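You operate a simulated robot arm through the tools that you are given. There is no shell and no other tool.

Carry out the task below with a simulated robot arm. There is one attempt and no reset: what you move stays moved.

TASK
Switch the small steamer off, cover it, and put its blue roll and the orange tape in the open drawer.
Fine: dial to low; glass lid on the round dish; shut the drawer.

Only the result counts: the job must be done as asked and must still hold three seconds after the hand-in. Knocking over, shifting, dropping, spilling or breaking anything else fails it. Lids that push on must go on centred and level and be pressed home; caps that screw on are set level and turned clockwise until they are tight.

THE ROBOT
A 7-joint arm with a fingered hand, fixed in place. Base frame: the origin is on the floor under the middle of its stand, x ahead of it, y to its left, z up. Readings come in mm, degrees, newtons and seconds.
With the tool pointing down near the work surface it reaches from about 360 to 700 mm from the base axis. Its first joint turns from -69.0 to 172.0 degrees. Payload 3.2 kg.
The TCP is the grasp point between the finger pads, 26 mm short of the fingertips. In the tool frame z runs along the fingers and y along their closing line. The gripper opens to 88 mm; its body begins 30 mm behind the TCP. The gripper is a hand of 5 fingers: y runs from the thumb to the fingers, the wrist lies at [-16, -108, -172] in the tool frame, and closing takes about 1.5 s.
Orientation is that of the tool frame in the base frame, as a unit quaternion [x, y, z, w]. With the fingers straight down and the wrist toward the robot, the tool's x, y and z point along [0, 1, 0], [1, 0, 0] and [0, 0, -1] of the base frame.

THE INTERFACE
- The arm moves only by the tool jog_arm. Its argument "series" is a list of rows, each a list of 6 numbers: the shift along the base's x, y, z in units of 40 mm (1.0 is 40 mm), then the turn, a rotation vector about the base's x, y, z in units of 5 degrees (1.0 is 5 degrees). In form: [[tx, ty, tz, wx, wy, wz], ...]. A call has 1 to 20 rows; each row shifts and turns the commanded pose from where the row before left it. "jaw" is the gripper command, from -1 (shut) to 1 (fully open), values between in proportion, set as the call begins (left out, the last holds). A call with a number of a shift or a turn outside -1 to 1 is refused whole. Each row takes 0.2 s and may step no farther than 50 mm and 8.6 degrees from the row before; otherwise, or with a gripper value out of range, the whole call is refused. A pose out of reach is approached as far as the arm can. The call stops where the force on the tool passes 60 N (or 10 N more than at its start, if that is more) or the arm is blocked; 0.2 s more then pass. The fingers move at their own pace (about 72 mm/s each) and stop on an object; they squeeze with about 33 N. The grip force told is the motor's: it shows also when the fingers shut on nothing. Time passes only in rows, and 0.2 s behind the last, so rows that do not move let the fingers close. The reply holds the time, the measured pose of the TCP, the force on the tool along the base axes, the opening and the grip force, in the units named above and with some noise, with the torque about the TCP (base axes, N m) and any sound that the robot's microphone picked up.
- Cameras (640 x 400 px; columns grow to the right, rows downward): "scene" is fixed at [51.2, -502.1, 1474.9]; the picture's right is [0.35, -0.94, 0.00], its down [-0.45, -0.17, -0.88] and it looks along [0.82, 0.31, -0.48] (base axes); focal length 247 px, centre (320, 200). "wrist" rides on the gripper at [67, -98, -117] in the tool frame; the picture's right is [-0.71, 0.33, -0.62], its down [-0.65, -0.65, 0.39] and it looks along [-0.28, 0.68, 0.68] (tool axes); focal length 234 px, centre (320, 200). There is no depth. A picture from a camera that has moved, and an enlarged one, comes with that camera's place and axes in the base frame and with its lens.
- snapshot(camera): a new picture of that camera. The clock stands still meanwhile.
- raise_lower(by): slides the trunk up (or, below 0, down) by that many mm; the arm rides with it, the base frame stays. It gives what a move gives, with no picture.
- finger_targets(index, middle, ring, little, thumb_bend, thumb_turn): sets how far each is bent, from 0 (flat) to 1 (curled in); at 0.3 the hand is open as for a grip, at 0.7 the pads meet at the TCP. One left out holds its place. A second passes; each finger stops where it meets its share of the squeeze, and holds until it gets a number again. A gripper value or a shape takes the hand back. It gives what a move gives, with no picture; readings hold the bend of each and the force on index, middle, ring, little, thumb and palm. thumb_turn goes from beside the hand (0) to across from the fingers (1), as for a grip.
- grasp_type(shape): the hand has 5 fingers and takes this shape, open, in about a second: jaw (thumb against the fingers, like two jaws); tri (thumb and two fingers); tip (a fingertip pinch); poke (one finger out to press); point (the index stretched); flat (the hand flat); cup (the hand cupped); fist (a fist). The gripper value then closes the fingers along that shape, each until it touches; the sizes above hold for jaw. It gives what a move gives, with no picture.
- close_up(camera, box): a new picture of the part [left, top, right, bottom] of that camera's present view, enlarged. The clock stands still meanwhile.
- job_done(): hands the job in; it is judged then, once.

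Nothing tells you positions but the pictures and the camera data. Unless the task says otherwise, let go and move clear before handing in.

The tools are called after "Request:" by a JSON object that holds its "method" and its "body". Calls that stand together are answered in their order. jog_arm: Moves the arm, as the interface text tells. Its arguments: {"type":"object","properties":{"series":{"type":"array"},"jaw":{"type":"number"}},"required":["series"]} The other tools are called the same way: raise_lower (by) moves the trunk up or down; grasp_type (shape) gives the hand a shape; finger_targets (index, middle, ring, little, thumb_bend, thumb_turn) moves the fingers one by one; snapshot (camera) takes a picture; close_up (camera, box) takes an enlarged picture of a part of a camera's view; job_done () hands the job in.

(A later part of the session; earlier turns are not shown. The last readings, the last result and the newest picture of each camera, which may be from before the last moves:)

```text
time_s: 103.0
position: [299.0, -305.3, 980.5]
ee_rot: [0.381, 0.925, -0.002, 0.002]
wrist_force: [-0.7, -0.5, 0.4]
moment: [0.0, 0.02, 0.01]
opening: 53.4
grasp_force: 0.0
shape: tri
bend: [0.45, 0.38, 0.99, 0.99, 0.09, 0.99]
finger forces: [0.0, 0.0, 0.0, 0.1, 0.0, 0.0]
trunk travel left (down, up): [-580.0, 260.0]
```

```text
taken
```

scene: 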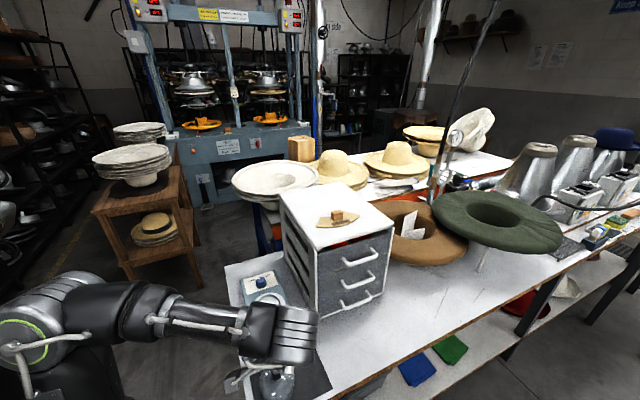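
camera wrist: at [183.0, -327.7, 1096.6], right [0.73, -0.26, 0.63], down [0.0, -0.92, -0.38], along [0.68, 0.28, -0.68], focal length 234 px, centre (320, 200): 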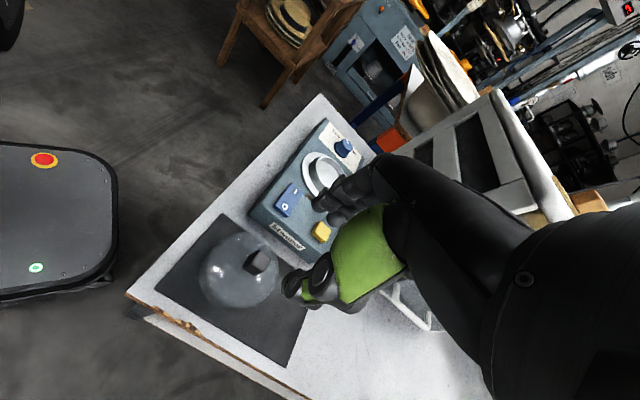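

Request:
{"method": "close_up", "body": {"camera": "wrist", "box": [190, 215, 310, 315]}}

Request:
{"method": "close_up", "body": {"camera": "wrist", "box": [280, 120, 360, 210]}}

Request:
{"method": "close_up", "body": {"camera": "scene", "box": [240, 340, 320, 400]}}

```text
4.00 times, centred on (250, 265) of wrist
camera zoom: at [183.0, -327.7, 1096.6], right [0.73, -0.26, 0.63], down [0.0, -0.92, -0.38], along [0.68, 0.28, -0.68], focal length 937 px, centre (600, -60)
```

zoom: 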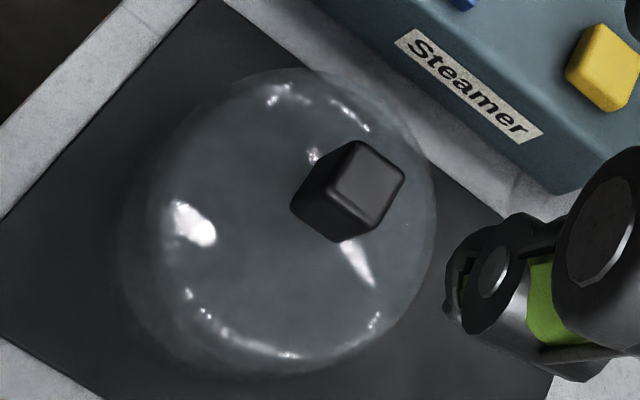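

```text
4.44 times, centred on (320, 165) of wrist
camera zoom: at [183.0, -327.7, 1096.6], right [0.73, -0.26, 0.63], down [0.0, -0.92, -0.38], along [0.68, 0.28, -0.68], focal length 1041 px, centre (320, 356)
```

zoom: 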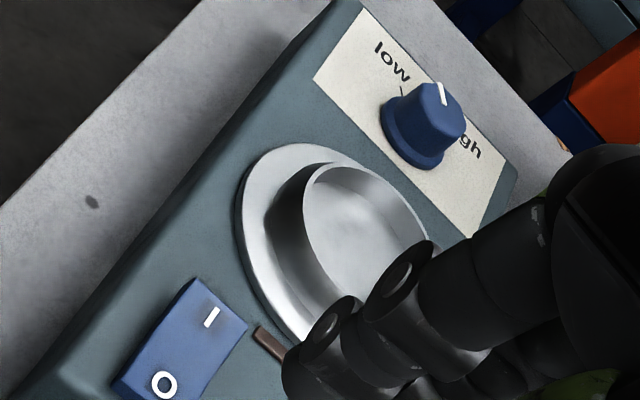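

```text
6.67 times, centred on (280, 370) of scene
camera zoom: at [51.2, -502.1, 1474.9], right [0.35, -0.94, 0.0], down [-0.45, -0.17, -0.88], along [0.82, 0.31, -0.48], focal length 1644 px, centre (587, -933)
```

zoom: 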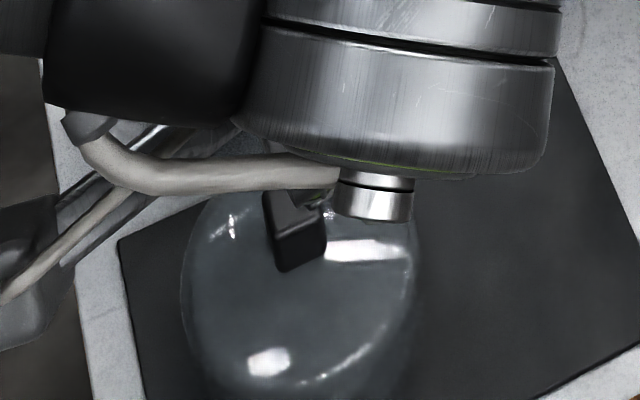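

Request:
{"method": "jog_arm", "body": {"series": [[0.055, 0.09, -0.7, 0, 0, 0], [0, 0, -0.7, 0, 0, 0], [0, 0, -0.4, 0, 0, 0], [0, 0, 0, 0, 0, 0]]}}

Request:
{"method": "close_up", "body": {"camera": "wrist", "box": [210, 150, 370, 310]}}

Request:
{"method": "close_up", "body": {"camera": "scene", "box": [240, 330, 330, 400]}}

```text
time_s: 104.0
position: [302.4, -303.4, 905.8]
ee_rot: [0.383, 0.924, -0.001, 0.001]
wrist_force: [-0.4, 0.3, 0.3]
moment: [0.03, 0.02, 0.01]
opening: 53.3
grasp_force: 0.1
shape: tri
bend: [0.45, 0.38, 0.99, 0.99, 0.09, 0.99]
finger forces: [0.1, 0.0, 0.0, 0.0, 0.0, 0.0]
trunk travel left (down, up): [-580.0, 260.0]
```

```text
2.50 times, centred on (290, 230) of wrist
camera zoom: at [185.4, -325.1, 1022.7], right [0.73, -0.26, 0.63], down [0.0, -0.92, -0.38], along [0.68, 0.28, -0.68], focal length 585 px, centre (395, 125)
```

zoom: 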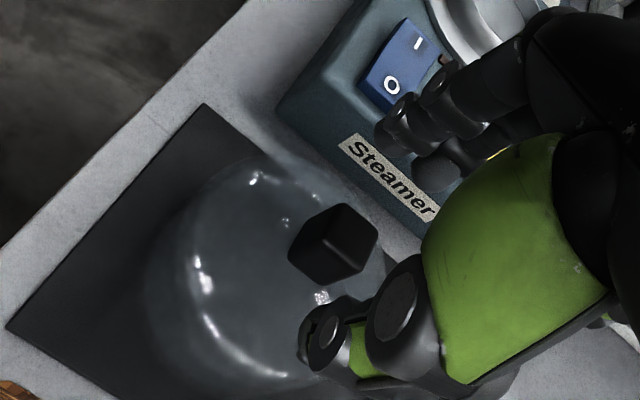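

```text
5.71 times, centred on (285, 365) of scene
camera zoom: at [51.2, -502.1, 1474.9], right [0.35, -0.94, 0.0], down [-0.45, -0.17, -0.88], along [0.82, 0.31, -0.48], focal length 1409 px, centre (520, -743)
```

zoom: 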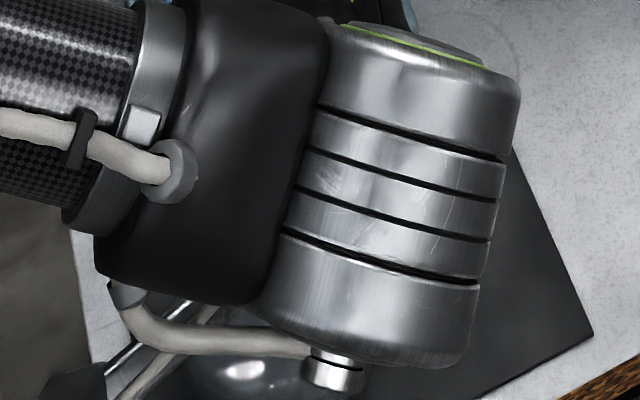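

Request:
{"method": "close_up", "body": {"camera": "wrist", "box": [265, 190, 335, 250]}}

```text
6.67 times, centred on (300, 220) of wrist
camera zoom: at [185.4, -325.1, 1022.7], right [0.73, -0.26, 0.63], down [0.0, -0.92, -0.38], along [0.68, 0.28, -0.68], focal length 1561 px, centre (453, 67)
```

zoom: 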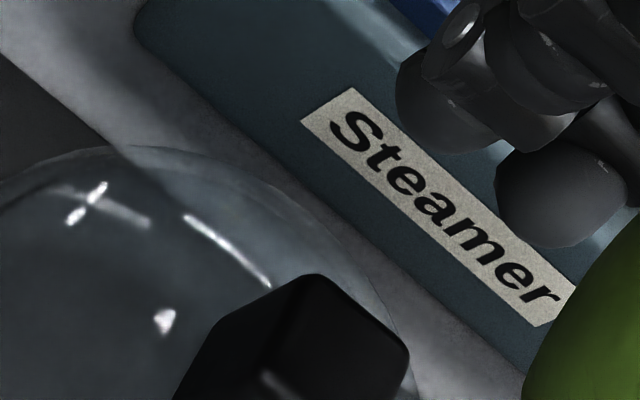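

Request:
{"method": "close_up", "body": {"camera": "wrist", "box": [255, 215, 335, 285]}}

```text
5.71 times, centred on (295, 250) of wrist
camera zoom: at [185.4, -325.1, 1022.7], right [0.73, -0.26, 0.63], down [0.0, -0.92, -0.38], along [0.68, 0.28, -0.68], focal length 1338 px, centre (463, -86)
```

zoom: 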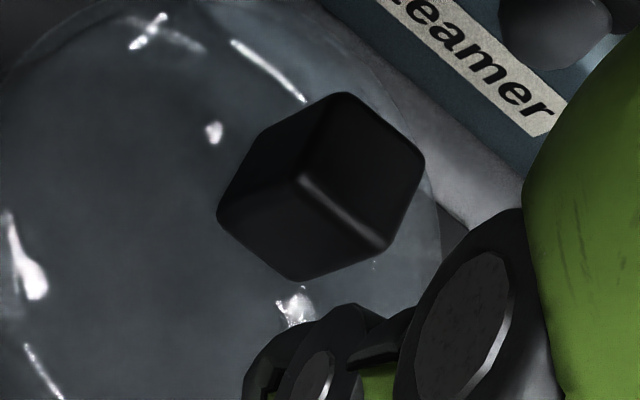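

Request:
{"method": "jog_arm", "body": {"series": [[0.05, 0.05, -0.3, 0, 0, 0], [0, 0, -0.25, 0, 0, 0], [0, 0, -0.1, 0, 0, 0], [0, 0, 0, 0, 0, 0]]}}

Request:
{"method": "close_up", "body": {"camera": "wrist", "box": [230, 160, 370, 280]}}

```text
time_s: 105.0
position: [304.7, -298.7, 881.1]
ee_rot: [0.382, 0.924, -0.002, 0.002]
wrist_force: [0.2, 0.6, 0.2]
moment: [0.02, 0.0, 0.01]
opening: 53.6
grasp_force: 0.1
shape: tri
bend: [0.45, 0.38, 0.99, 0.99, 0.09, 0.99]
finger forces: [0.0, 0.0, 0.1, 0.1, 0.0, 0.0]
trunk travel left (down, up): [-580.0, 260.0]
```

```text
3.33 times, centred on (300, 220) of wrist
camera zoom: at [188.0, -321.1, 998.0], right [0.73, -0.26, 0.63], down [0.0, -0.92, -0.38], along [0.68, 0.28, -0.68], focal length 781 px, centre (387, 133)
```

zoom: 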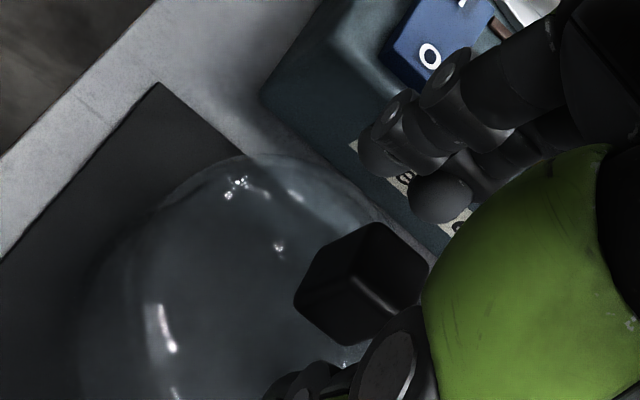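

Request:
{"method": "jog_arm", "body": {"series": [[0, 0, -0.05, 0, 0, 0], [0, 0, 0, 0, 0, 0], [0, 0, 0, 0, 0, 0], [0, 0, 0, 0, 0, 0], [0, 0, 0, 0, 0, 0], [0, 0, 0, 0, 0, 0]], "jaw": -1}}

Request:
{"method": "close_up", "body": {"camera": "wrist", "box": [230, 160, 370, 280]}}

```text
time_s: 106.4
position: [303.7, -300.3, 879.3]
ee_rot: [0.382, 0.924, -0.002, 0.001]
wrist_force: [-2.0, -3.6, 8.8]
moment: [-0.33, 0.36, -0.03]
opening: 14.3
grasp_force: 33.3
shape: tri
bend: [0.68, 0.73, 1.0, 1.0, 0.46, 1.0]
finger forces: [15.2, 10.1, 0.0, 0.0, 36.8, 0.0]
trunk travel left (down, up): [-580.0, 260.0]
```

```text
3.33 times, centred on (300, 220) of wrist
camera zoom: at [187.0, -321.7, 997.0], right [0.73, -0.26, 0.63], down [0.0, -0.92, -0.38], along [0.68, 0.28, -0.68], focal length 781 px, centre (387, 133)
```

zoom: 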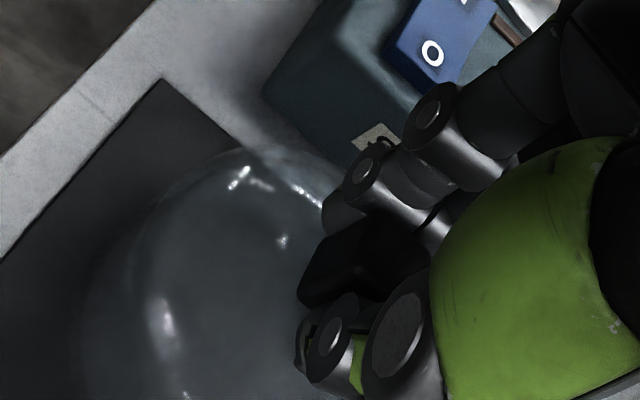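

Request:
{"method": "close_up", "body": {"camera": "wrist", "box": [280, 190, 350, 260]}}

Request:
{"method": "close_up", "body": {"camera": "wrist", "box": [230, 180, 330, 280]}}

```text
5.71 times, centred on (315, 225) of wrist
camera zoom: at [187.0, -321.7, 997.0], right [0.73, -0.26, 0.63], down [0.0, -0.92, -0.38], along [0.68, 0.28, -0.68], focal length 1338 px, centre (349, 57)
```

zoom: 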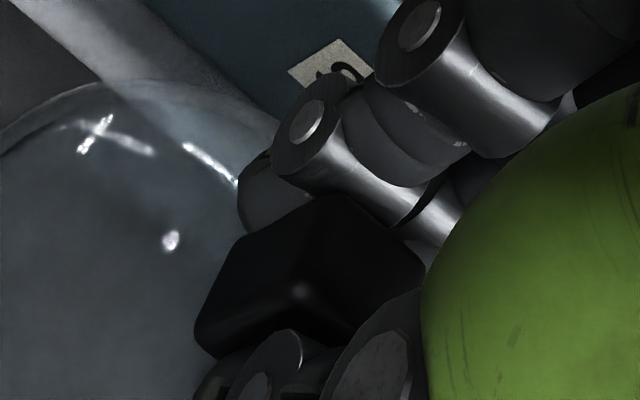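

```text
4.00 times, centred on (280, 230) of wrist
camera zoom: at [187.0, -321.7, 997.0], right [0.73, -0.26, 0.63], down [0.0, -0.92, -0.38], along [0.68, 0.28, -0.68], focal length 937 px, centre (480, 80)
```

zoom: 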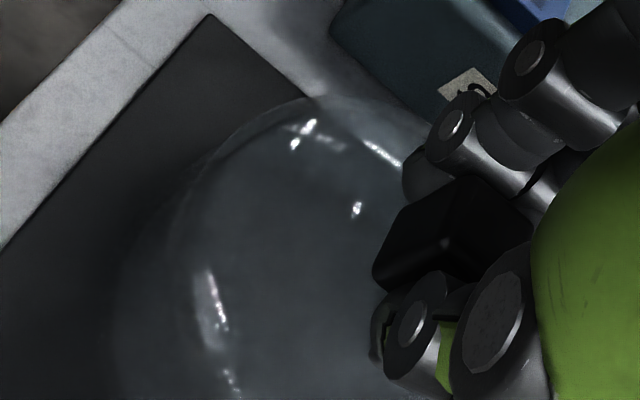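

The thumb tip is pressing on the glass dome (8.8 N upward). I'll open, rise 5 mm and re-grip only the knob.

Request:
{"method": "jog_arm", "body": {"series": [[0, 0, 0, 0, 0, 0], [0, 0, 0, 0, 0, 0], [0, 0, 0.06, 0, 0, 0], [0, 0, 0.07, 0, 0, 0], [0, 0, 0, 0, 0, 0]], "jaw": 0.1}}

Request:
{"method": "close_up", "body": {"camera": "wrist", "box": [230, 170, 350, 290]}}

```text
time_s: 107.6
position: [303.7, -300.6, 884.6]
ee_rot: [0.382, 0.924, -0.001, 0.001]
wrist_force: [0.9, 0.3, 0.2]
moment: [0.03, 0.01, 0.01]
opening: 48.2
grasp_force: 0.0
shape: tri
bend: [0.48, 0.41, 0.99, 0.99, 0.33, 0.99]
finger forces: [0.1, 0.0, 0.0, 0.0, 0.1, 0.0]
trunk travel left (down, up): [-580.0, 260.0]
```

```text
3.33 times, centred on (290, 230) of wrist
camera zoom: at [187.4, -321.9, 1001.5], right [0.73, -0.26, 0.63], down [0.0, -0.92, -0.39], along [0.68, 0.28, -0.68], focal length 781 px, centre (420, 100)
```

zoom: 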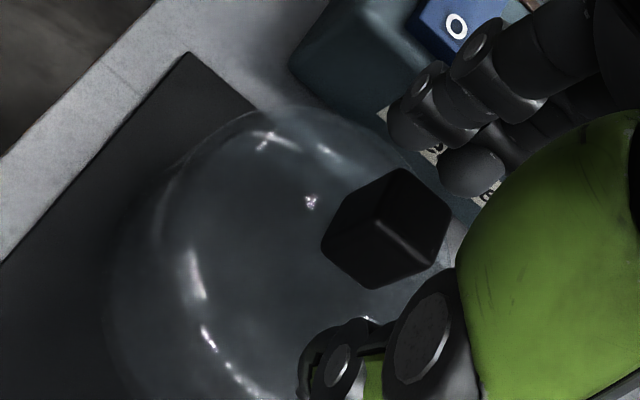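

Request:
{"method": "jog_arm", "body": {"series": [[0.07, 0.07, 0, 0, 0, 0], [0, 0, 0, 0, 0, 0], [0, 0, 0, 0, 0, 0], [0, 0, 0, 0, 0, 0], [0, 0, 0, 0, 0, 0], [0, 0, 0, 0, 0, 0]], "jaw": -1}}

Request:
{"method": "close_up", "body": {"camera": "wrist", "box": [230, 170, 350, 290]}}

```text
time_s: 109.0
position: [307.0, -298.0, 884.3]
ee_rot: [0.382, 0.924, -0.002, 0.001]
wrist_force: [-0.1, -0.1, 0.0]
moment: [0.07, 0.0, -0.04]
opening: 8.7
grasp_force: 33.0
shape: tri
bend: [0.66, 0.71, 1.0, 1.0, 0.52, 1.0]
finger forces: [21.1, 7.5, 0.0, 0.1, 26.9, 0.0]
trunk travel left (down, up): [-580.0, 260.0]
```

```text
3.33 times, centred on (290, 230) of wrist
camera zoom: at [190.7, -318.8, 1001.9], right [0.73, -0.26, 0.63], down [0.0, -0.92, -0.38], along [0.68, 0.28, -0.68], focal length 781 px, centre (420, 100)
```

zoom: 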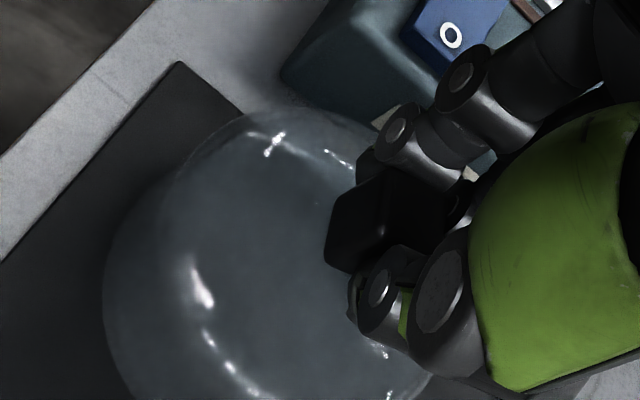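

Request:
{"method": "close_up", "body": {"camera": "wrist", "box": [285, 190, 345, 240]}}

Request:
{"method": "close_up", "body": {"camera": "scene", "box": [240, 330, 340, 400]}}

```text
8.00 times, centred on (315, 215) of wrist
camera zoom: at [190.7, -318.8, 1001.9], right [0.73, -0.26, 0.63], down [0.0, -0.92, -0.38], along [0.68, 0.28, -0.68], focal length 1873 px, centre (360, 80)
```

zoom: 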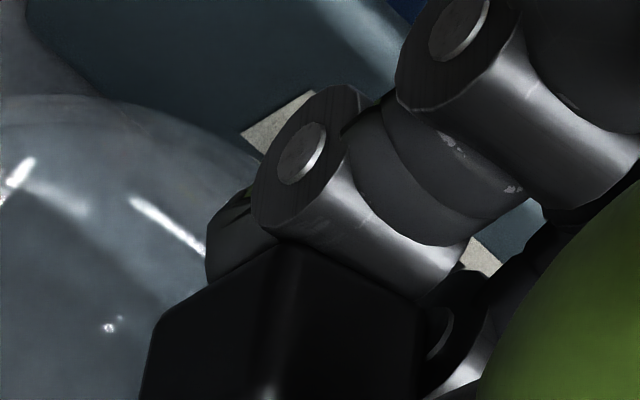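

```text
5.71 times, centred on (290, 365) of scene
camera zoom: at [51.2, -502.1, 1474.9], right [0.35, -0.94, 0.0], down [-0.45, -0.17, -0.88], along [0.82, 0.31, -0.48], focal length 1409 px, centre (491, -743)
```

zoom: 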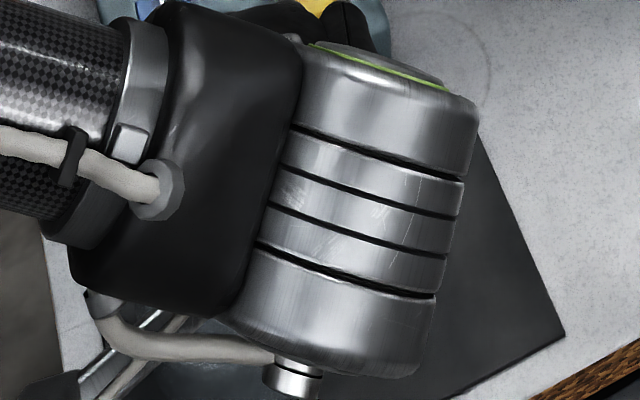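

Request:
{"method": "jog_arm", "body": {"series": [[0, 0, 0, 0, 0, 0], [0, 0, 0, 0, 0, 0], [0, 0, 0, 0, 0, 0]], "jaw": 0.1}}

Request:
{"method": "close_up", "body": {"camera": "wrist", "box": [250, 180, 340, 260]}}

```text
time_s: 109.8
position: [307.3, -296.9, 884.4]
ee_rot: [0.382, 0.924, -0.002, 0.002]
wrist_force: [0.2, 0.8, 0.6]
moment: [0.02, 0.03, 0.01]
opening: 48.1
grasp_force: 0.0
shape: tri
bend: [0.48, 0.41, 0.99, 0.99, 0.33, 0.99]
finger forces: [0.1, 0.0, 0.0, 0.0, 0.1, 0.0]
trunk travel left (down, up): [-580.0, 260.0]
```

```text
5.00 times, centred on (295, 220) of wrist
camera zoom: at [190.6, -318.9, 1001.8], right [0.73, -0.26, 0.63], down [0.0, -0.92, -0.38], along [0.68, 0.28, -0.68], focal length 1171 px, centre (445, 100)
```

zoom: 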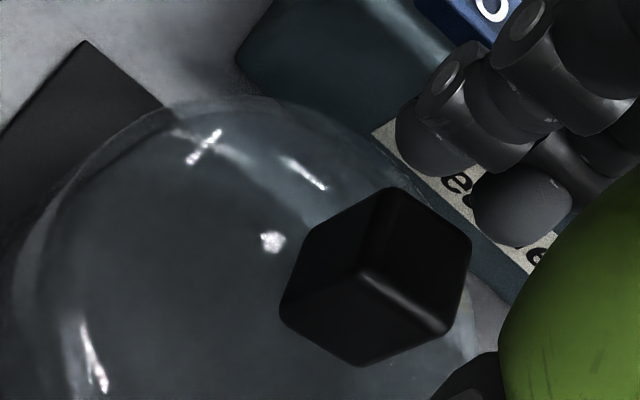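

Request:
{"method": "jog_arm", "body": {"series": [[0, 0, 1, 0, 0, 0], [0, 0, 1, 0, 0, 0], [0, 0, 0, 0, 0, 0]]}}

Request:
{"method": "close_up", "body": {"camera": "wrist", "box": [215, 215, 305, 295]}}

Request:
{"method": "close_up", "body": {"camera": "wrist", "box": [180, 190, 340, 330]}}

```text
time_s: 110.6
position: [305.2, -296.6, 965.4]
ee_rot: [0.382, 0.924, -0.003, 0.001]
wrist_force: [0.7, 0.3, 0.3]
moment: [-0.01, -0.03, 0.01]
opening: 48.0
grasp_force: 0.1
shape: tri
bend: [0.48, 0.41, 0.99, 0.99, 0.33, 0.99]
finger forces: [0.0, 0.0, 0.1, 0.1, 0.0, 0.0]
trunk travel left (down, up): [-580.0, 260.0]
```

```text
5.00 times, centred on (260, 255) of wrist
camera zoom: at [190.0, -318.2, 1083.4], right [0.73, -0.26, 0.63], down [0.0, -0.92, -0.38], along [0.68, 0.28, -0.68], focal length 1171 px, centre (620, -75)
```

zoom: 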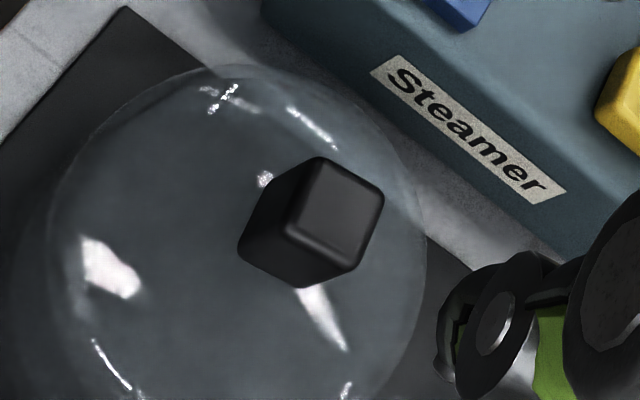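

```text
2.86 times, centred on (260, 260) of wrist
camera zoom: at [190.0, -318.2, 1083.4], right [0.73, -0.26, 0.63], down [0.0, -0.92, -0.38], along [0.68, 0.28, -0.68], focal length 669 px, centre (491, 29)
```

zoom: 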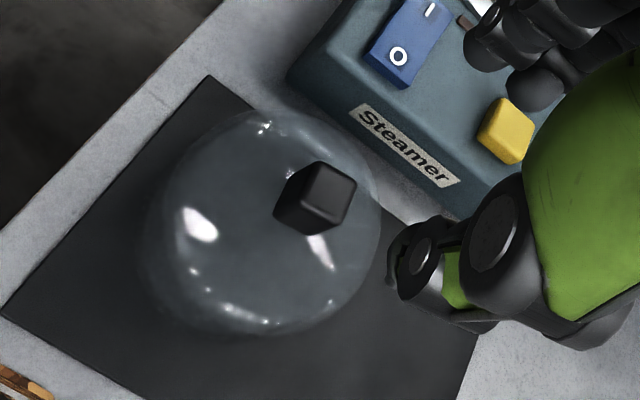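

Comparing views from two heights puts the knob top at z≈876.5, centred at (302, -291), and rotated about 8°. My earlier height was off, so the middle finger missed the knob. I'll correct the position and yaw, then re-grip.

Request:
{"method": "jog_arm", "body": {"series": [[-0.06, 0.085, 0, 0, 0, 0.8], [-0.06, 0.085, -0.3, 0, 0, 0.8], [0, 0, -0.6, 0, 0, 0], [0, 0, -0.5, 0, 0, 0], [0, 0, 0, 0, 0, 0]]}}

Request:
{"method": "close_up", "body": {"camera": "wrist", "box": [240, 180, 340, 270]}}

```text
time_s: 111.8
position: [301.0, -288.8, 908.9]
ee_rot: [0.317, 0.948, -0.002, 0.002]
wrist_force: [-0.2, 0.8, 1.4]
moment: [-0.02, 0.01, -0.03]
opening: 48.1
grasp_force: 0.1
shape: tri
bend: [0.48, 0.41, 0.99, 0.99, 0.33, 0.99]
finger forces: [0.0, 0.0, 0.0, 0.0, 0.0, 0.1]
trunk travel left (down, up): [-580.0, 260.0]
```

```text
4.44 times, centred on (290, 225) of wrist
camera zoom: at [189.9, -326.9, 1026.0], right [0.76, -0.16, 0.63], down [0.13, -0.91, -0.38], along [0.63, 0.37, -0.68], focal length 1041 px, centre (453, 89)
```

zoom: 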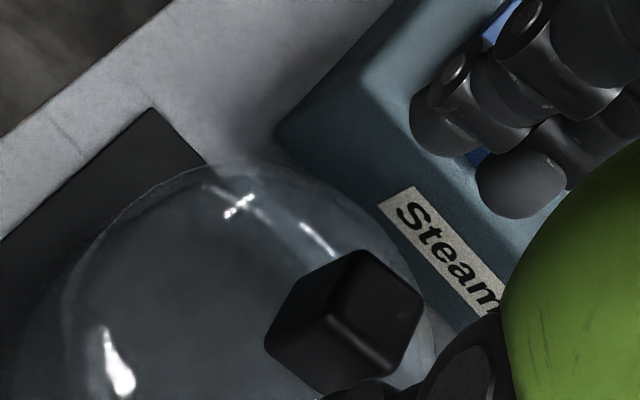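

Request:
{"method": "jog_arm", "body": {"series": [[-0.035, -0.045, -0.3, 0, 0, 0], [0, 0, -0.28, 0, 0, 0], [0, 0, 0, 0, 0, 0]]}}

Request:
{"method": "close_up", "body": {"camera": "wrist", "box": [250, 170, 350, 260]}}

```text
time_s: 112.6
position: [300.9, -291.2, 885.2]
ee_rot: [0.317, 0.948, -0.002, 0.001]
wrist_force: [0.7, 0.3, 0.8]
moment: [0.02, -0.01, 0.01]
opening: 47.7
grasp_force: 0.0
shape: tri
bend: [0.48, 0.41, 0.99, 0.99, 0.33, 0.99]
finger forces: [0.0, 0.0, 0.0, 0.0, 0.0, 0.0]
trunk travel left (down, up): [-580.0, 260.0]
```

```text
4.44 times, centred on (300, 215) of wrist
camera zoom: at [189.2, -329.2, 1002.6], right [0.76, -0.16, 0.63], down [0.13, -0.91, -0.38], along [0.63, 0.37, -0.68], focal length 1041 px, centre (409, 133)
```

zoom: 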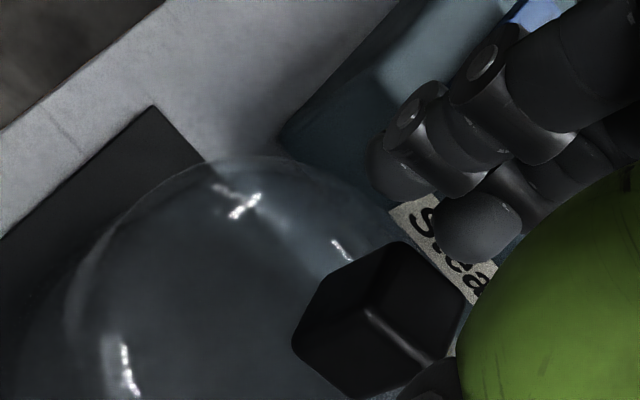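

Request:
{"method": "jog_arm", "body": {"series": [[0, 0, 0, 0, 0, 0], [0, 0, 0, 0, 0, 0], [0, 0, 0, 0, 0, 0], [0, 0, 0, 0, 0, 0], [0, 0, 0, 0, 0, 0]], "jaw": -1}}

Request:
{"method": "close_up", "body": {"camera": "wrist", "box": [250, 170, 350, 260]}}

```text
time_s: 113.8
position: [301.4, -291.8, 884.8]
ee_rot: [0.317, 0.948, -0.002, 0.001]
wrist_force: [0.4, 1.1, -0.2]
moment: [-0.02, 0.01, -0.01]
opening: 13.2
grasp_force: 33.2
shape: tri
bend: [0.64, 0.6, 1.0, 1.0, 0.53, 1.0]
finger forces: [14.7, 14.7, 0.0, 0.1, 29.3, 0.0]
trunk travel left (down, up): [-580.0, 260.0]
```

```text
4.44 times, centred on (300, 215) of wrist
camera zoom: at [189.2, -329.3, 1002.6], right [0.76, -0.16, 0.63], down [0.13, -0.91, -0.38], along [0.63, 0.37, -0.68], focal length 1041 px, centre (409, 133)
```

zoom: 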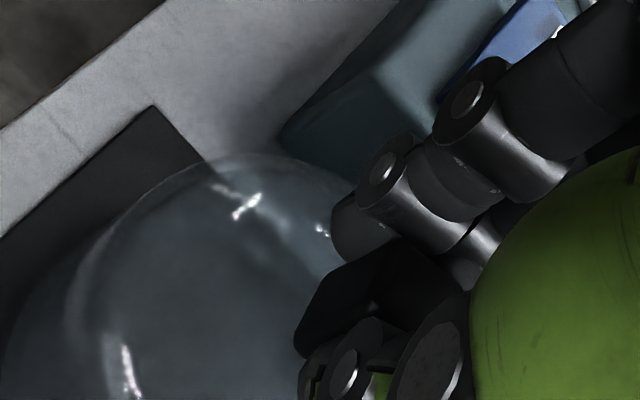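

The grip is now balanced: 14.7 N on each finger, 29 N on the thumb, and no side load. I'll lift slowly.

Request:
{"method": "jog_arm", "body": {"series": [[0, 0, 0.1, 0, 0, 0], [0, 0, 0.2, 0, 0, 0], [0, 0, 0.3, 0, 0, 0], [0, 0, 0, 0, 0, 0]]}}

Request:
{"method": "close_up", "body": {"camera": "wrist", "box": [180, 150, 360, 310]}}

Request:
{"method": "close_up", "body": {"camera": "scene", "box": [240, 320, 340, 400]}}

```text
time_s: 114.8
position: [301.3, -291.0, 909.9]
ee_rot: [0.317, 0.948, -0.003, 0.002]
wrist_force: [0.0, 0.0, -1.5]
moment: [0.0, -0.02, -0.02]
opening: 13.1
grasp_force: 32.7
shape: tri
bend: [0.64, 0.6, 1.0, 1.0, 0.53, 1.0]
finger forces: [14.7, 14.7, 0.1, 0.0, 29.4, 0.0]
trunk travel left (down, up): [-580.0, 260.0]
```

```text
2.50 times, centred on (270, 230) of wrist
camera zoom: at [188.8, -329.3, 1027.1], right [0.76, -0.16, 0.63], down [0.13, -0.91, -0.38], along [0.63, 0.37, -0.68], focal length 585 px, centre (445, 125)
```

zoom: 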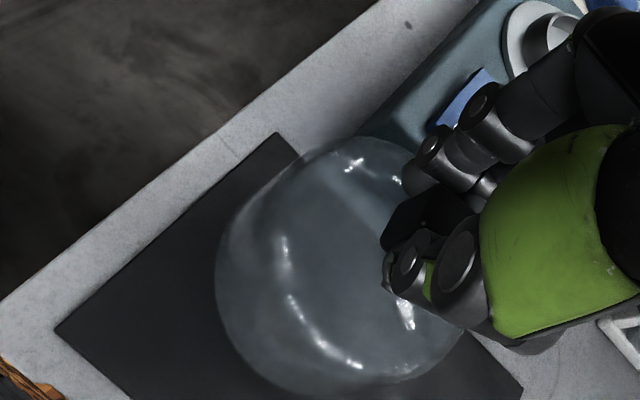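

```text
5.00 times, centred on (290, 360) of scene
camera zoom: at [51.2, -502.1, 1474.9], right [0.35, -0.94, 0.0], down [-0.45, -0.17, -0.88], along [0.82, 0.31, -0.48], focal length 1233 px, centre (470, -600)
```

zoom: 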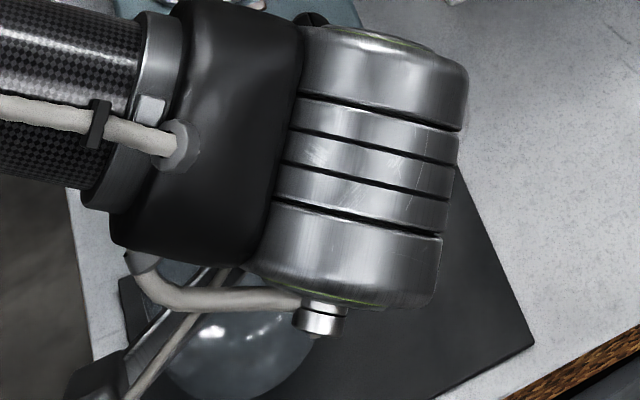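

The lid hangs level (1.5 N, no moment). I'll raise it and carry it gently over to the dish.

Request:
{"method": "jog_arm", "body": {"series": [[0, 0, 0.5, 0, 0, 0], [0, 0, 0.7, 0, 0, 0], [0, 0, 0.7, 0, 0, 0], [0, 0, 0.5, 0, 0, 0], [0.39, 0.275, 0, 0, 0, 0], [0.39, 0.275, 0, 0, 0, 0], [0.39, 0.275, 0, 0, 0, 0], [0.39, 0.275, 0, 0, 0, 0], [0.39, 0.275, 0, 0, 0, 0], [0.39, 0.275, 0, 0, 0, 0], [0.39, 0.275, 0, 0, 0, 0], [0.39, 0.275, 0, 0, 0, 0], [0.39, 0.275, 0, 0, 0, 0], [0.39, 0.275, 0, 0, 0, 0], [0, 0, 0, 0, 0, 0]]}}

Request:
{"method": "snapshot", "body": {"camera": "wrist"}}

Request:
{"method": "close_up", "body": {"camera": "scene", "box": [210, 230, 330, 340]}}

```text
time_s: 118.0
position: [456.9, -181.6, 1004.8]
ee_rot: [0.318, 0.948, -0.001, 0.002]
wrist_force: [-0.5, 0.1, -0.2]
moment: [-0.03, -0.02, -0.01]
opening: 13.2
grasp_force: 33.3
shape: tri
bend: [0.64, 0.61, 1.0, 1.0, 0.53, 1.0]
finger forces: [14.7, 14.6, 0.0, 0.0, 29.5, 0.0]
trunk travel left (down, up): [-580.0, 260.0]
```

```text
taken
camera wrist: at [344.3, -219.7, 1122.3], right [0.76, -0.16, 0.63], down [0.13, -0.91, -0.38], along [0.63, 0.37, -0.68], focal length 234 px, centre (320, 200)
```

wrist: 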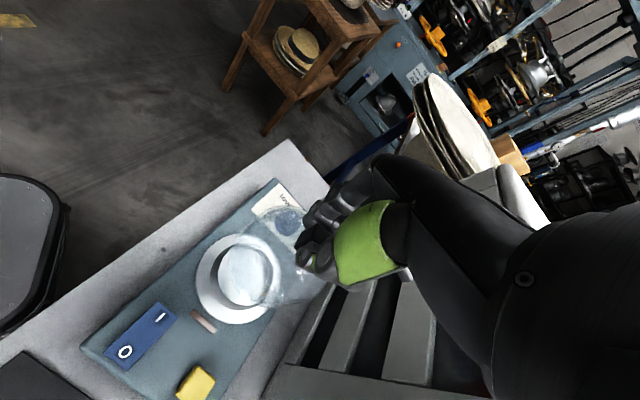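

```text
3.64 times, centred on (270, 285) of scene
camera zoom: at [51.2, -502.1, 1474.9], right [0.35, -0.94, 0.0], down [-0.45, -0.17, -0.88], along [0.82, 0.31, -0.48], focal length 897 px, centre (502, -109)
```

zoom: 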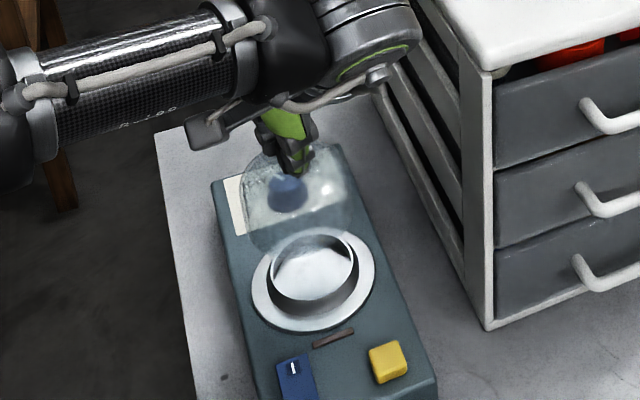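

Request:
{"method": "close_up", "body": {"camera": "scene", "box": [255, 255, 325, 325]}}

Request:
{"method": "close_up", "body": {"camera": "wrist", "box": [190, 190, 350, 330]}}

```text
5.71 times, centred on (290, 290) of scene
camera zoom: at [51.2, -502.1, 1474.9], right [0.35, -0.94, 0.0], down [-0.45, -0.17, -0.88], along [0.82, 0.31, -0.48], focal length 1409 px, centre (491, -314)
```

zoom: 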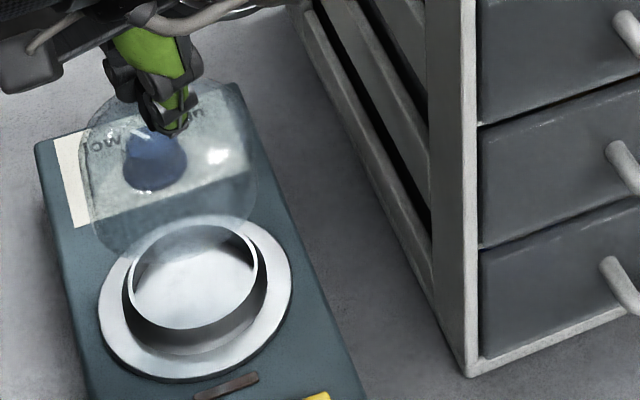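

```text
2.86 times, centred on (270, 260) of wrist
camera zoom: at [344.3, -219.7, 1122.3], right [0.76, -0.16, 0.63], down [0.13, -0.91, -0.38], along [0.63, 0.37, -0.68], focal length 669 px, centre (463, 29)
```

zoom: 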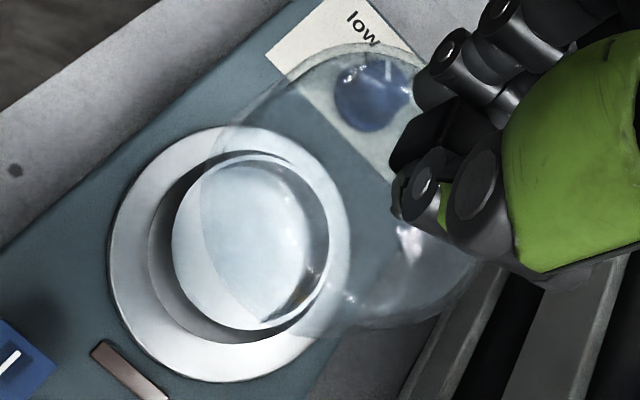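

I can now see the lid is a glass bell about 84 mm wide with its bottom about 84 mm below the TCP. It should sit on the flange around the collar. I'll lower it to just above the collar rim and check concentricity from both cameras.

Request:
{"method": "jog_arm", "body": {"series": [[0, 0, -0.4, 0, 0, 0], [0, 0, -0.4, 0, 0, 0], [0, 0, -0.35, 0, 0, 0], [0, 0, 0, 0, 0, 0]]}}

Request:
{"method": "close_up", "body": {"camera": "scene", "box": [250, 270, 310, 330]}}

Request:
{"method": "close_up", "body": {"camera": "wrist", "box": [190, 160, 350, 300]}}

```text
time_s: 119.0
position: [457.7, -180.8, 959.1]
ee_rot: [0.318, 0.948, -0.001, 0.001]
wrist_force: [0.4, -0.2, -0.6]
moment: [0.0, 0.05, 0.04]
opening: 13.1
grasp_force: 32.9
shape: tri
bend: [0.64, 0.61, 1.0, 1.0, 0.53, 1.0]
finger forces: [14.7, 14.7, 0.0, 0.1, 29.5, 0.1]
trunk travel left (down, up): [-580.0, 260.0]
```

```text
6.67 times, centred on (280, 300) of scene
camera zoom: at [51.2, -502.1, 1474.9], right [0.35, -0.94, 0.0], down [-0.45, -0.17, -0.88], along [0.82, 0.31, -0.48], focal length 1644 px, centre (587, -467)
```

zoom: 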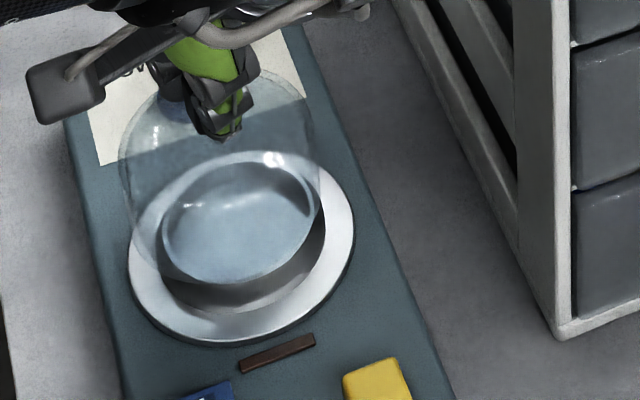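

```text
2.86 times, centred on (270, 230) of wrist
camera zoom: at [343.8, -218.8, 1075.9], right [0.76, -0.16, 0.63], down [0.13, -0.91, -0.38], along [0.63, 0.37, -0.68], focal length 669 px, centre (463, 114)
```

zoom: 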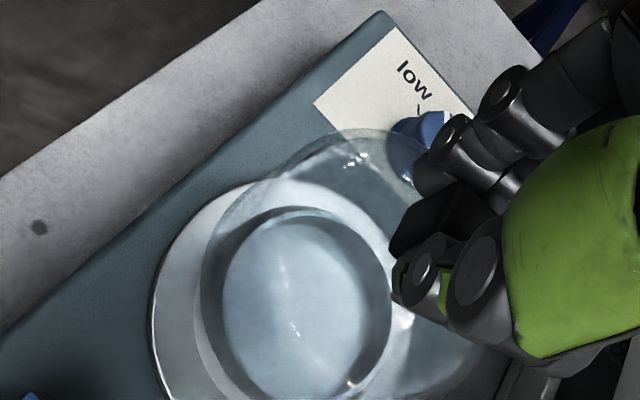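

Request:
{"method": "close_up", "body": {"camera": "wrist", "box": [215, 195, 335, 315]}}

Request:
{"method": "close_up", "body": {"camera": "scene", "box": [255, 275, 305, 325]}}

```text
3.33 times, centred on (275, 255) of wrist
camera zoom: at [343.8, -218.8, 1075.9], right [0.76, -0.16, 0.63], down [0.13, -0.91, -0.38], along [0.63, 0.37, -0.68], focal length 781 px, centre (470, 17)
```

zoom: 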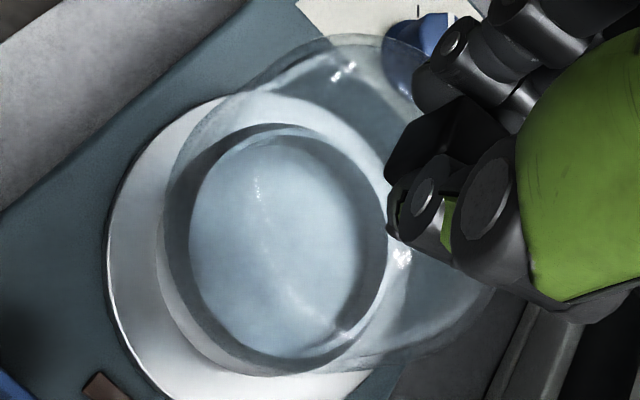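

```text
8.00 times, centred on (280, 300) of scene
camera zoom: at [51.2, -502.1, 1474.9], right [0.35, -0.94, 0.0], down [-0.45, -0.17, -0.88], along [0.82, 0.31, -0.48], focal length 1972 px, centre (640, -600)
```

zoom: 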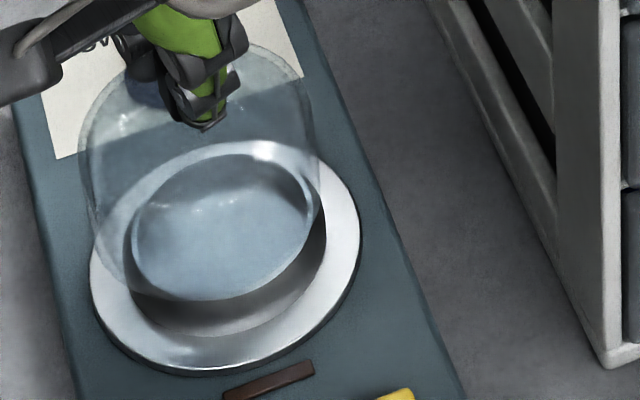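

Request:
{"method": "jog_arm", "body": {"series": [[0, 0, -0.12, 0, 0, 0], [0, 0, -0.12, 0, 0, 0], [0, 0, 0, 0, 0, 0]]}}

Request:
{"method": "jog_arm", "body": {"series": [[0, 0, -0.07, 0, 0, 0], [0, 0, -0.05, 0, 0, 0], [0, 0, 0, 0, 0, 0]]}}

Request:
{"method": "close_up", "body": {"camera": "scene", "box": [255, 275, 305, 325]}}

Request:
{"method": "close_up", "body": {"camera": "wrist", "box": [215, 185, 335, 305]}}

```text
time_s: 119.8
position: [455.9, -181.9, 950.0]
ee_rot: [0.317, 0.948, -0.002, 0.001]
wrist_force: [0.3, 0.5, -0.9]
moment: [-0.03, 0.0, 0.01]
opening: 13.0
grasp_force: 32.9
shape: tri
bend: [0.64, 0.61, 1.0, 1.0, 0.53, 1.0]
finger forces: [14.7, 14.8, 0.0, 0.0, 29.4, 0.1]
trunk travel left (down, up): [-580.0, 260.0]
```

```text
time_s: 120.6
position: [456.0, -182.0, 946.4]
ee_rot: [0.317, 0.948, -0.002, 0.001]
wrist_force: [-0.6, -1.2, -1.0]
moment: [0.01, -0.01, -0.01]
opening: 13.2
grasp_force: 33.0
shape: tri
bend: [0.64, 0.61, 1.0, 1.0, 0.53, 1.0]
finger forces: [14.7, 14.8, 0.1, 0.0, 29.3, 0.0]
trunk travel left (down, up): [-580.0, 260.0]
```

```text
8.00 times, centred on (280, 300) of scene
camera zoom: at [51.2, -502.1, 1474.9], right [0.35, -0.94, 0.0], down [-0.45, -0.17, -0.88], along [0.82, 0.31, -0.48], focal length 1972 px, centre (640, -600)
```

zoom: 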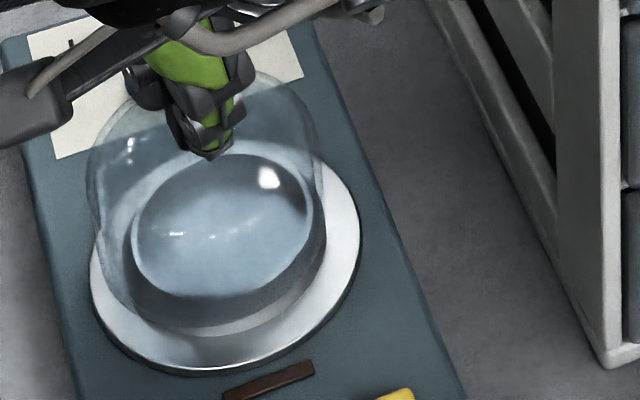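

```text
3.33 times, centred on (275, 245) of wrist
camera zoom: at [343.7, -219.9, 1062.4], right [0.76, -0.16, 0.63], down [0.13, -0.91, -0.38], along [0.63, 0.37, -0.68], focal length 781 px, centre (470, 50)
```

zoom: 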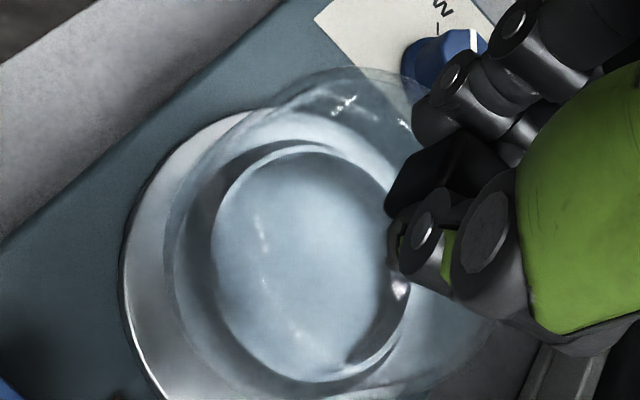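

Request:
{"method": "close_up", "body": {"camera": "scene", "box": [258, 285, 304, 322]}}

Request:
{"method": "close_up", "body": {"camera": "wrist", "box": [225, 205, 325, 325]}}

```text
10.81 times, centred on (281, 304) of scene
camera zoom: at [51.2, -502.1, 1474.9], right [0.35, -0.94, 0.0], down [-0.45, -0.17, -0.88], along [0.82, 0.31, -0.48], focal length 2665 px, centre (742, -919)
```

zoom: 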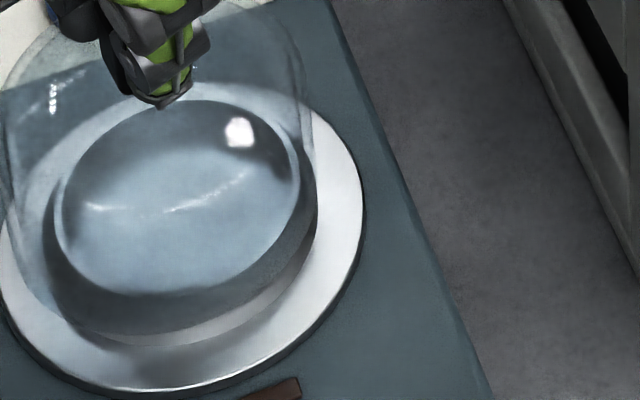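

```text
3.33 times, centred on (275, 265) of wrist
camera zoom: at [343.7, -219.9, 1062.4], right [0.76, -0.16, 0.63], down [0.13, -0.91, -0.38], along [0.63, 0.37, -0.68], focal length 781 px, centre (470, -17)
```

zoom: 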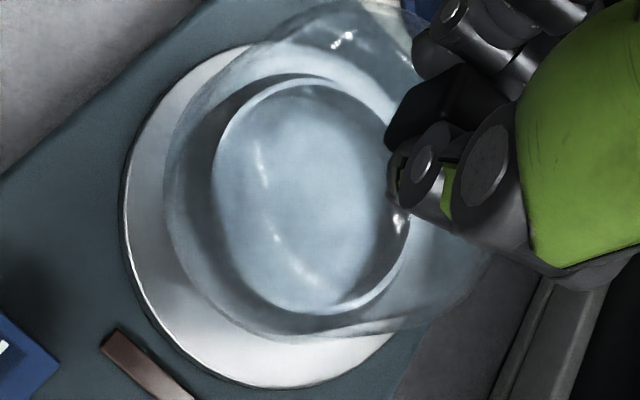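

Scene-camera margins show the lid sitting about 3–4 mm left of the flange centre. I'll shift it by (+1, -3) mm and re-check.

Request:
{"method": "jog_arm", "body": {"series": [[0.025, -0.075, 0, 0, 0, 0], [0, 0, 0, 0, 0, 0]]}}

Request:
{"method": "close_up", "body": {"camera": "scene", "box": [255, 280, 305, 325]}}

Request:
{"method": "close_up", "body": {"camera": "wrist", "box": [225, 205, 325, 325]}}

```text
time_s: 121.2
position: [457.6, -184.9, 945.3]
ee_rot: [0.317, 0.949, -0.001, 0.002]
wrist_force: [1.0, 0.2, -1.3]
moment: [0.02, 0.01, 0.02]
opening: 13.2
grasp_force: 33.0
shape: tri
bend: [0.64, 0.61, 1.0, 1.0, 0.53, 1.0]
finger forces: [14.7, 14.7, 0.0, 0.0, 29.3, 0.1]
trunk travel left (down, up): [-580.0, 260.0]
```

```text
8.89 times, centred on (280, 302) of scene
camera zoom: at [51.2, -502.1, 1474.9], right [0.35, -0.94, 0.0], down [-0.45, -0.17, -0.88], along [0.82, 0.31, -0.48], focal length 2192 px, centre (676, -711)
```

zoom: 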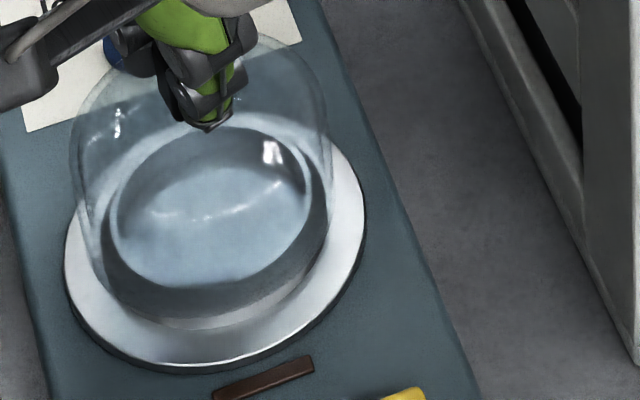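

```text
3.33 times, centred on (275, 265) of wrist
camera zoom: at [345.1, -222.4, 1062.4], right [0.76, -0.16, 0.63], down [0.13, -0.91, -0.38], along [0.63, 0.37, -0.68], focal length 781 px, centre (470, -17)
```

zoom: 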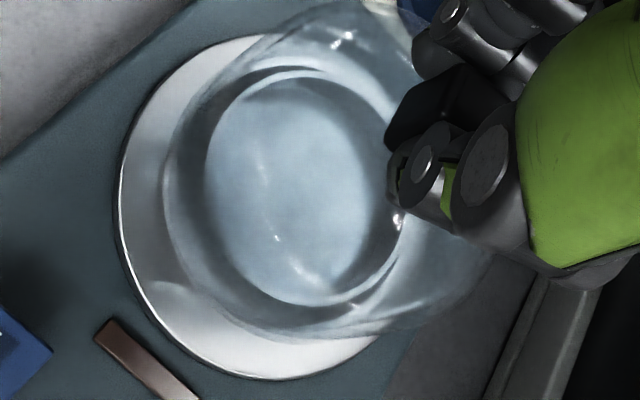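

The lid is now concentric in both views. I'll lower it in small steps while watching the force.

Request:
{"method": "jog_arm", "body": {"series": [[0, 0, -0.05, 0, 0, 0], [0, 0, -0.05, 0, 0, 0], [0, 0, 0, 0, 0, 0]]}}

Request:
{"method": "jog_arm", "body": {"series": [[0, 0, -0.05, 0, 0, 0], [0, 0, 0, 0, 0, 0]]}}

Request:
{"method": "close_up", "body": {"camera": "scene", "box": [255, 280, 305, 325]}}

```text
time_s: 122.0
position: [457.2, -185.7, 942.0]
ee_rot: [0.317, 0.948, -0.002, 0.002]
wrist_force: [0.4, -0.5, -1.0]
moment: [0.0, -0.01, 0.0]
opening: 13.0
grasp_force: 32.9
shape: tri
bend: [0.64, 0.61, 1.0, 1.0, 0.53, 1.0]
finger forces: [14.6, 14.7, 0.0, 0.0, 29.4, 0.1]
trunk travel left (down, up): [-580.0, 260.0]
```

```text
time_s: 122.6
position: [458.7, -184.4, 940.1]
ee_rot: [0.318, 0.948, -0.001, 0.001]
wrist_force: [0.4, 0.6, -1.0]
moment: [0.02, 0.03, 0.03]
opening: 13.0
grasp_force: 33.2
shape: tri
bend: [0.64, 0.61, 1.0, 1.0, 0.53, 1.0]
finger forces: [14.6, 14.7, 0.1, 0.1, 29.5, 0.1]
trunk travel left (down, up): [-580.0, 260.0]
```

```text
8.89 times, centred on (280, 302) of scene
camera zoom: at [51.2, -502.1, 1474.9], right [0.35, -0.94, 0.0], down [-0.45, -0.17, -0.88], along [0.82, 0.31, -0.48], focal length 2192 px, centre (676, -711)
```

zoom: 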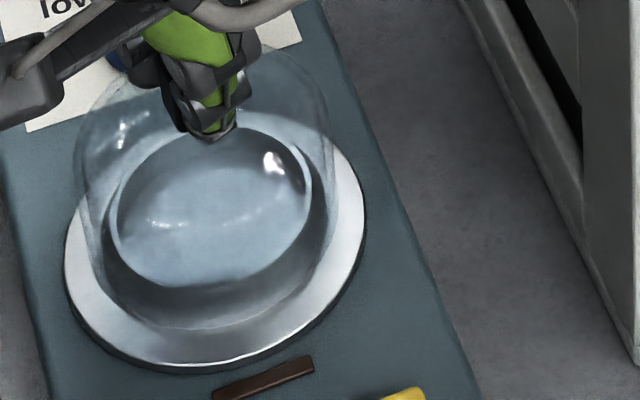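

Request:
{"method": "jog_arm", "body": {"series": [[0, 0, -0.05, 0, 0, 0], [0, 0, 0, 0, 0, 0]]}}

Request:
{"method": "jog_arm", "body": {"series": [[0, 0, -0.05, 0, 0, 0], [0, 0, 0, 0, 0, 0]]}}

Request:
{"method": "jog_arm", "body": {"series": [[0, 0, -0.05, 0, 0, 0], [0, 0, 0, 0, 0, 0]]}}

Request:
{"method": "close_up", "body": {"camera": "scene", "box": [255, 280, 305, 325]}}

Request:
{"method": "close_up", "body": {"camera": "wrist", "box": [225, 195, 325, 315]}}

```text
time_s: 123.2
position: [457.0, -183.7, 936.9]
ee_rot: [0.318, 0.948, -0.001, 0.001]
wrist_force: [0.9, 0.1, -0.8]
moment: [0.02, -0.03, -0.01]
opening: 13.0
grasp_force: 33.2
shape: tri
bend: [0.64, 0.61, 1.0, 1.0, 0.53, 1.0]
finger forces: [14.7, 14.8, 0.0, 0.0, 29.2, 0.0]
trunk travel left (down, up): [-580.0, 260.0]
```

```text
time_s: 123.8
position: [458.2, -184.0, 936.0]
ee_rot: [0.318, 0.948, -0.001, 0.001]
wrist_force: [0.2, 1.1, -0.2]
moment: [0.02, -0.02, 0.02]
opening: 13.3
grasp_force: 32.8
shape: tri
bend: [0.64, 0.61, 1.0, 1.0, 0.53, 1.0]
finger forces: [14.7, 15.0, 0.0, 0.0, 29.2, 0.0]
trunk travel left (down, up): [-580.0, 260.0]
```

```text
time_s: 124.4
position: [458.8, -184.1, 932.8]
ee_rot: [0.318, 0.948, -0.002, 0.002]
wrist_force: [0.8, 0.3, 1.0]
moment: [0.02, -0.03, 0.0]
opening: 13.1
grasp_force: 33.1
shape: tri
bend: [0.64, 0.61, 1.0, 1.0, 0.53, 1.0]
finger forces: [14.7, 15.1, 0.0, 0.0, 29.2, 0.1]
trunk travel left (down, up): [-580.0, 260.0]
```

```text
8.89 times, centred on (280, 302) of scene
camera zoom: at [51.2, -502.1, 1474.9], right [0.35, -0.94, 0.0], down [-0.45, -0.17, -0.88], along [0.82, 0.31, -0.48], focal length 2192 px, centre (676, -711)
```

zoom: 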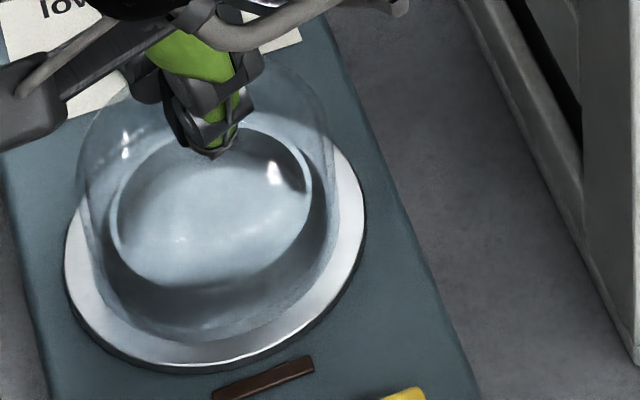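

```text
3.33 times, centred on (275, 255) of wrist
camera zoom: at [345.5, -222.7, 1050.2], right [0.76, -0.16, 0.63], down [0.13, -0.91, -0.38], along [0.63, 0.37, -0.68], focal length 781 px, centre (470, 17)
```

zoom: 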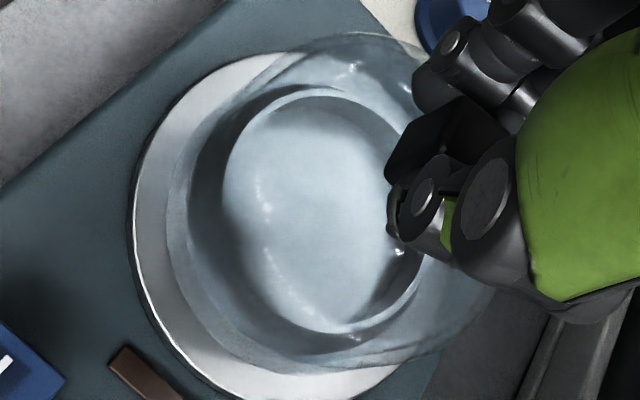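

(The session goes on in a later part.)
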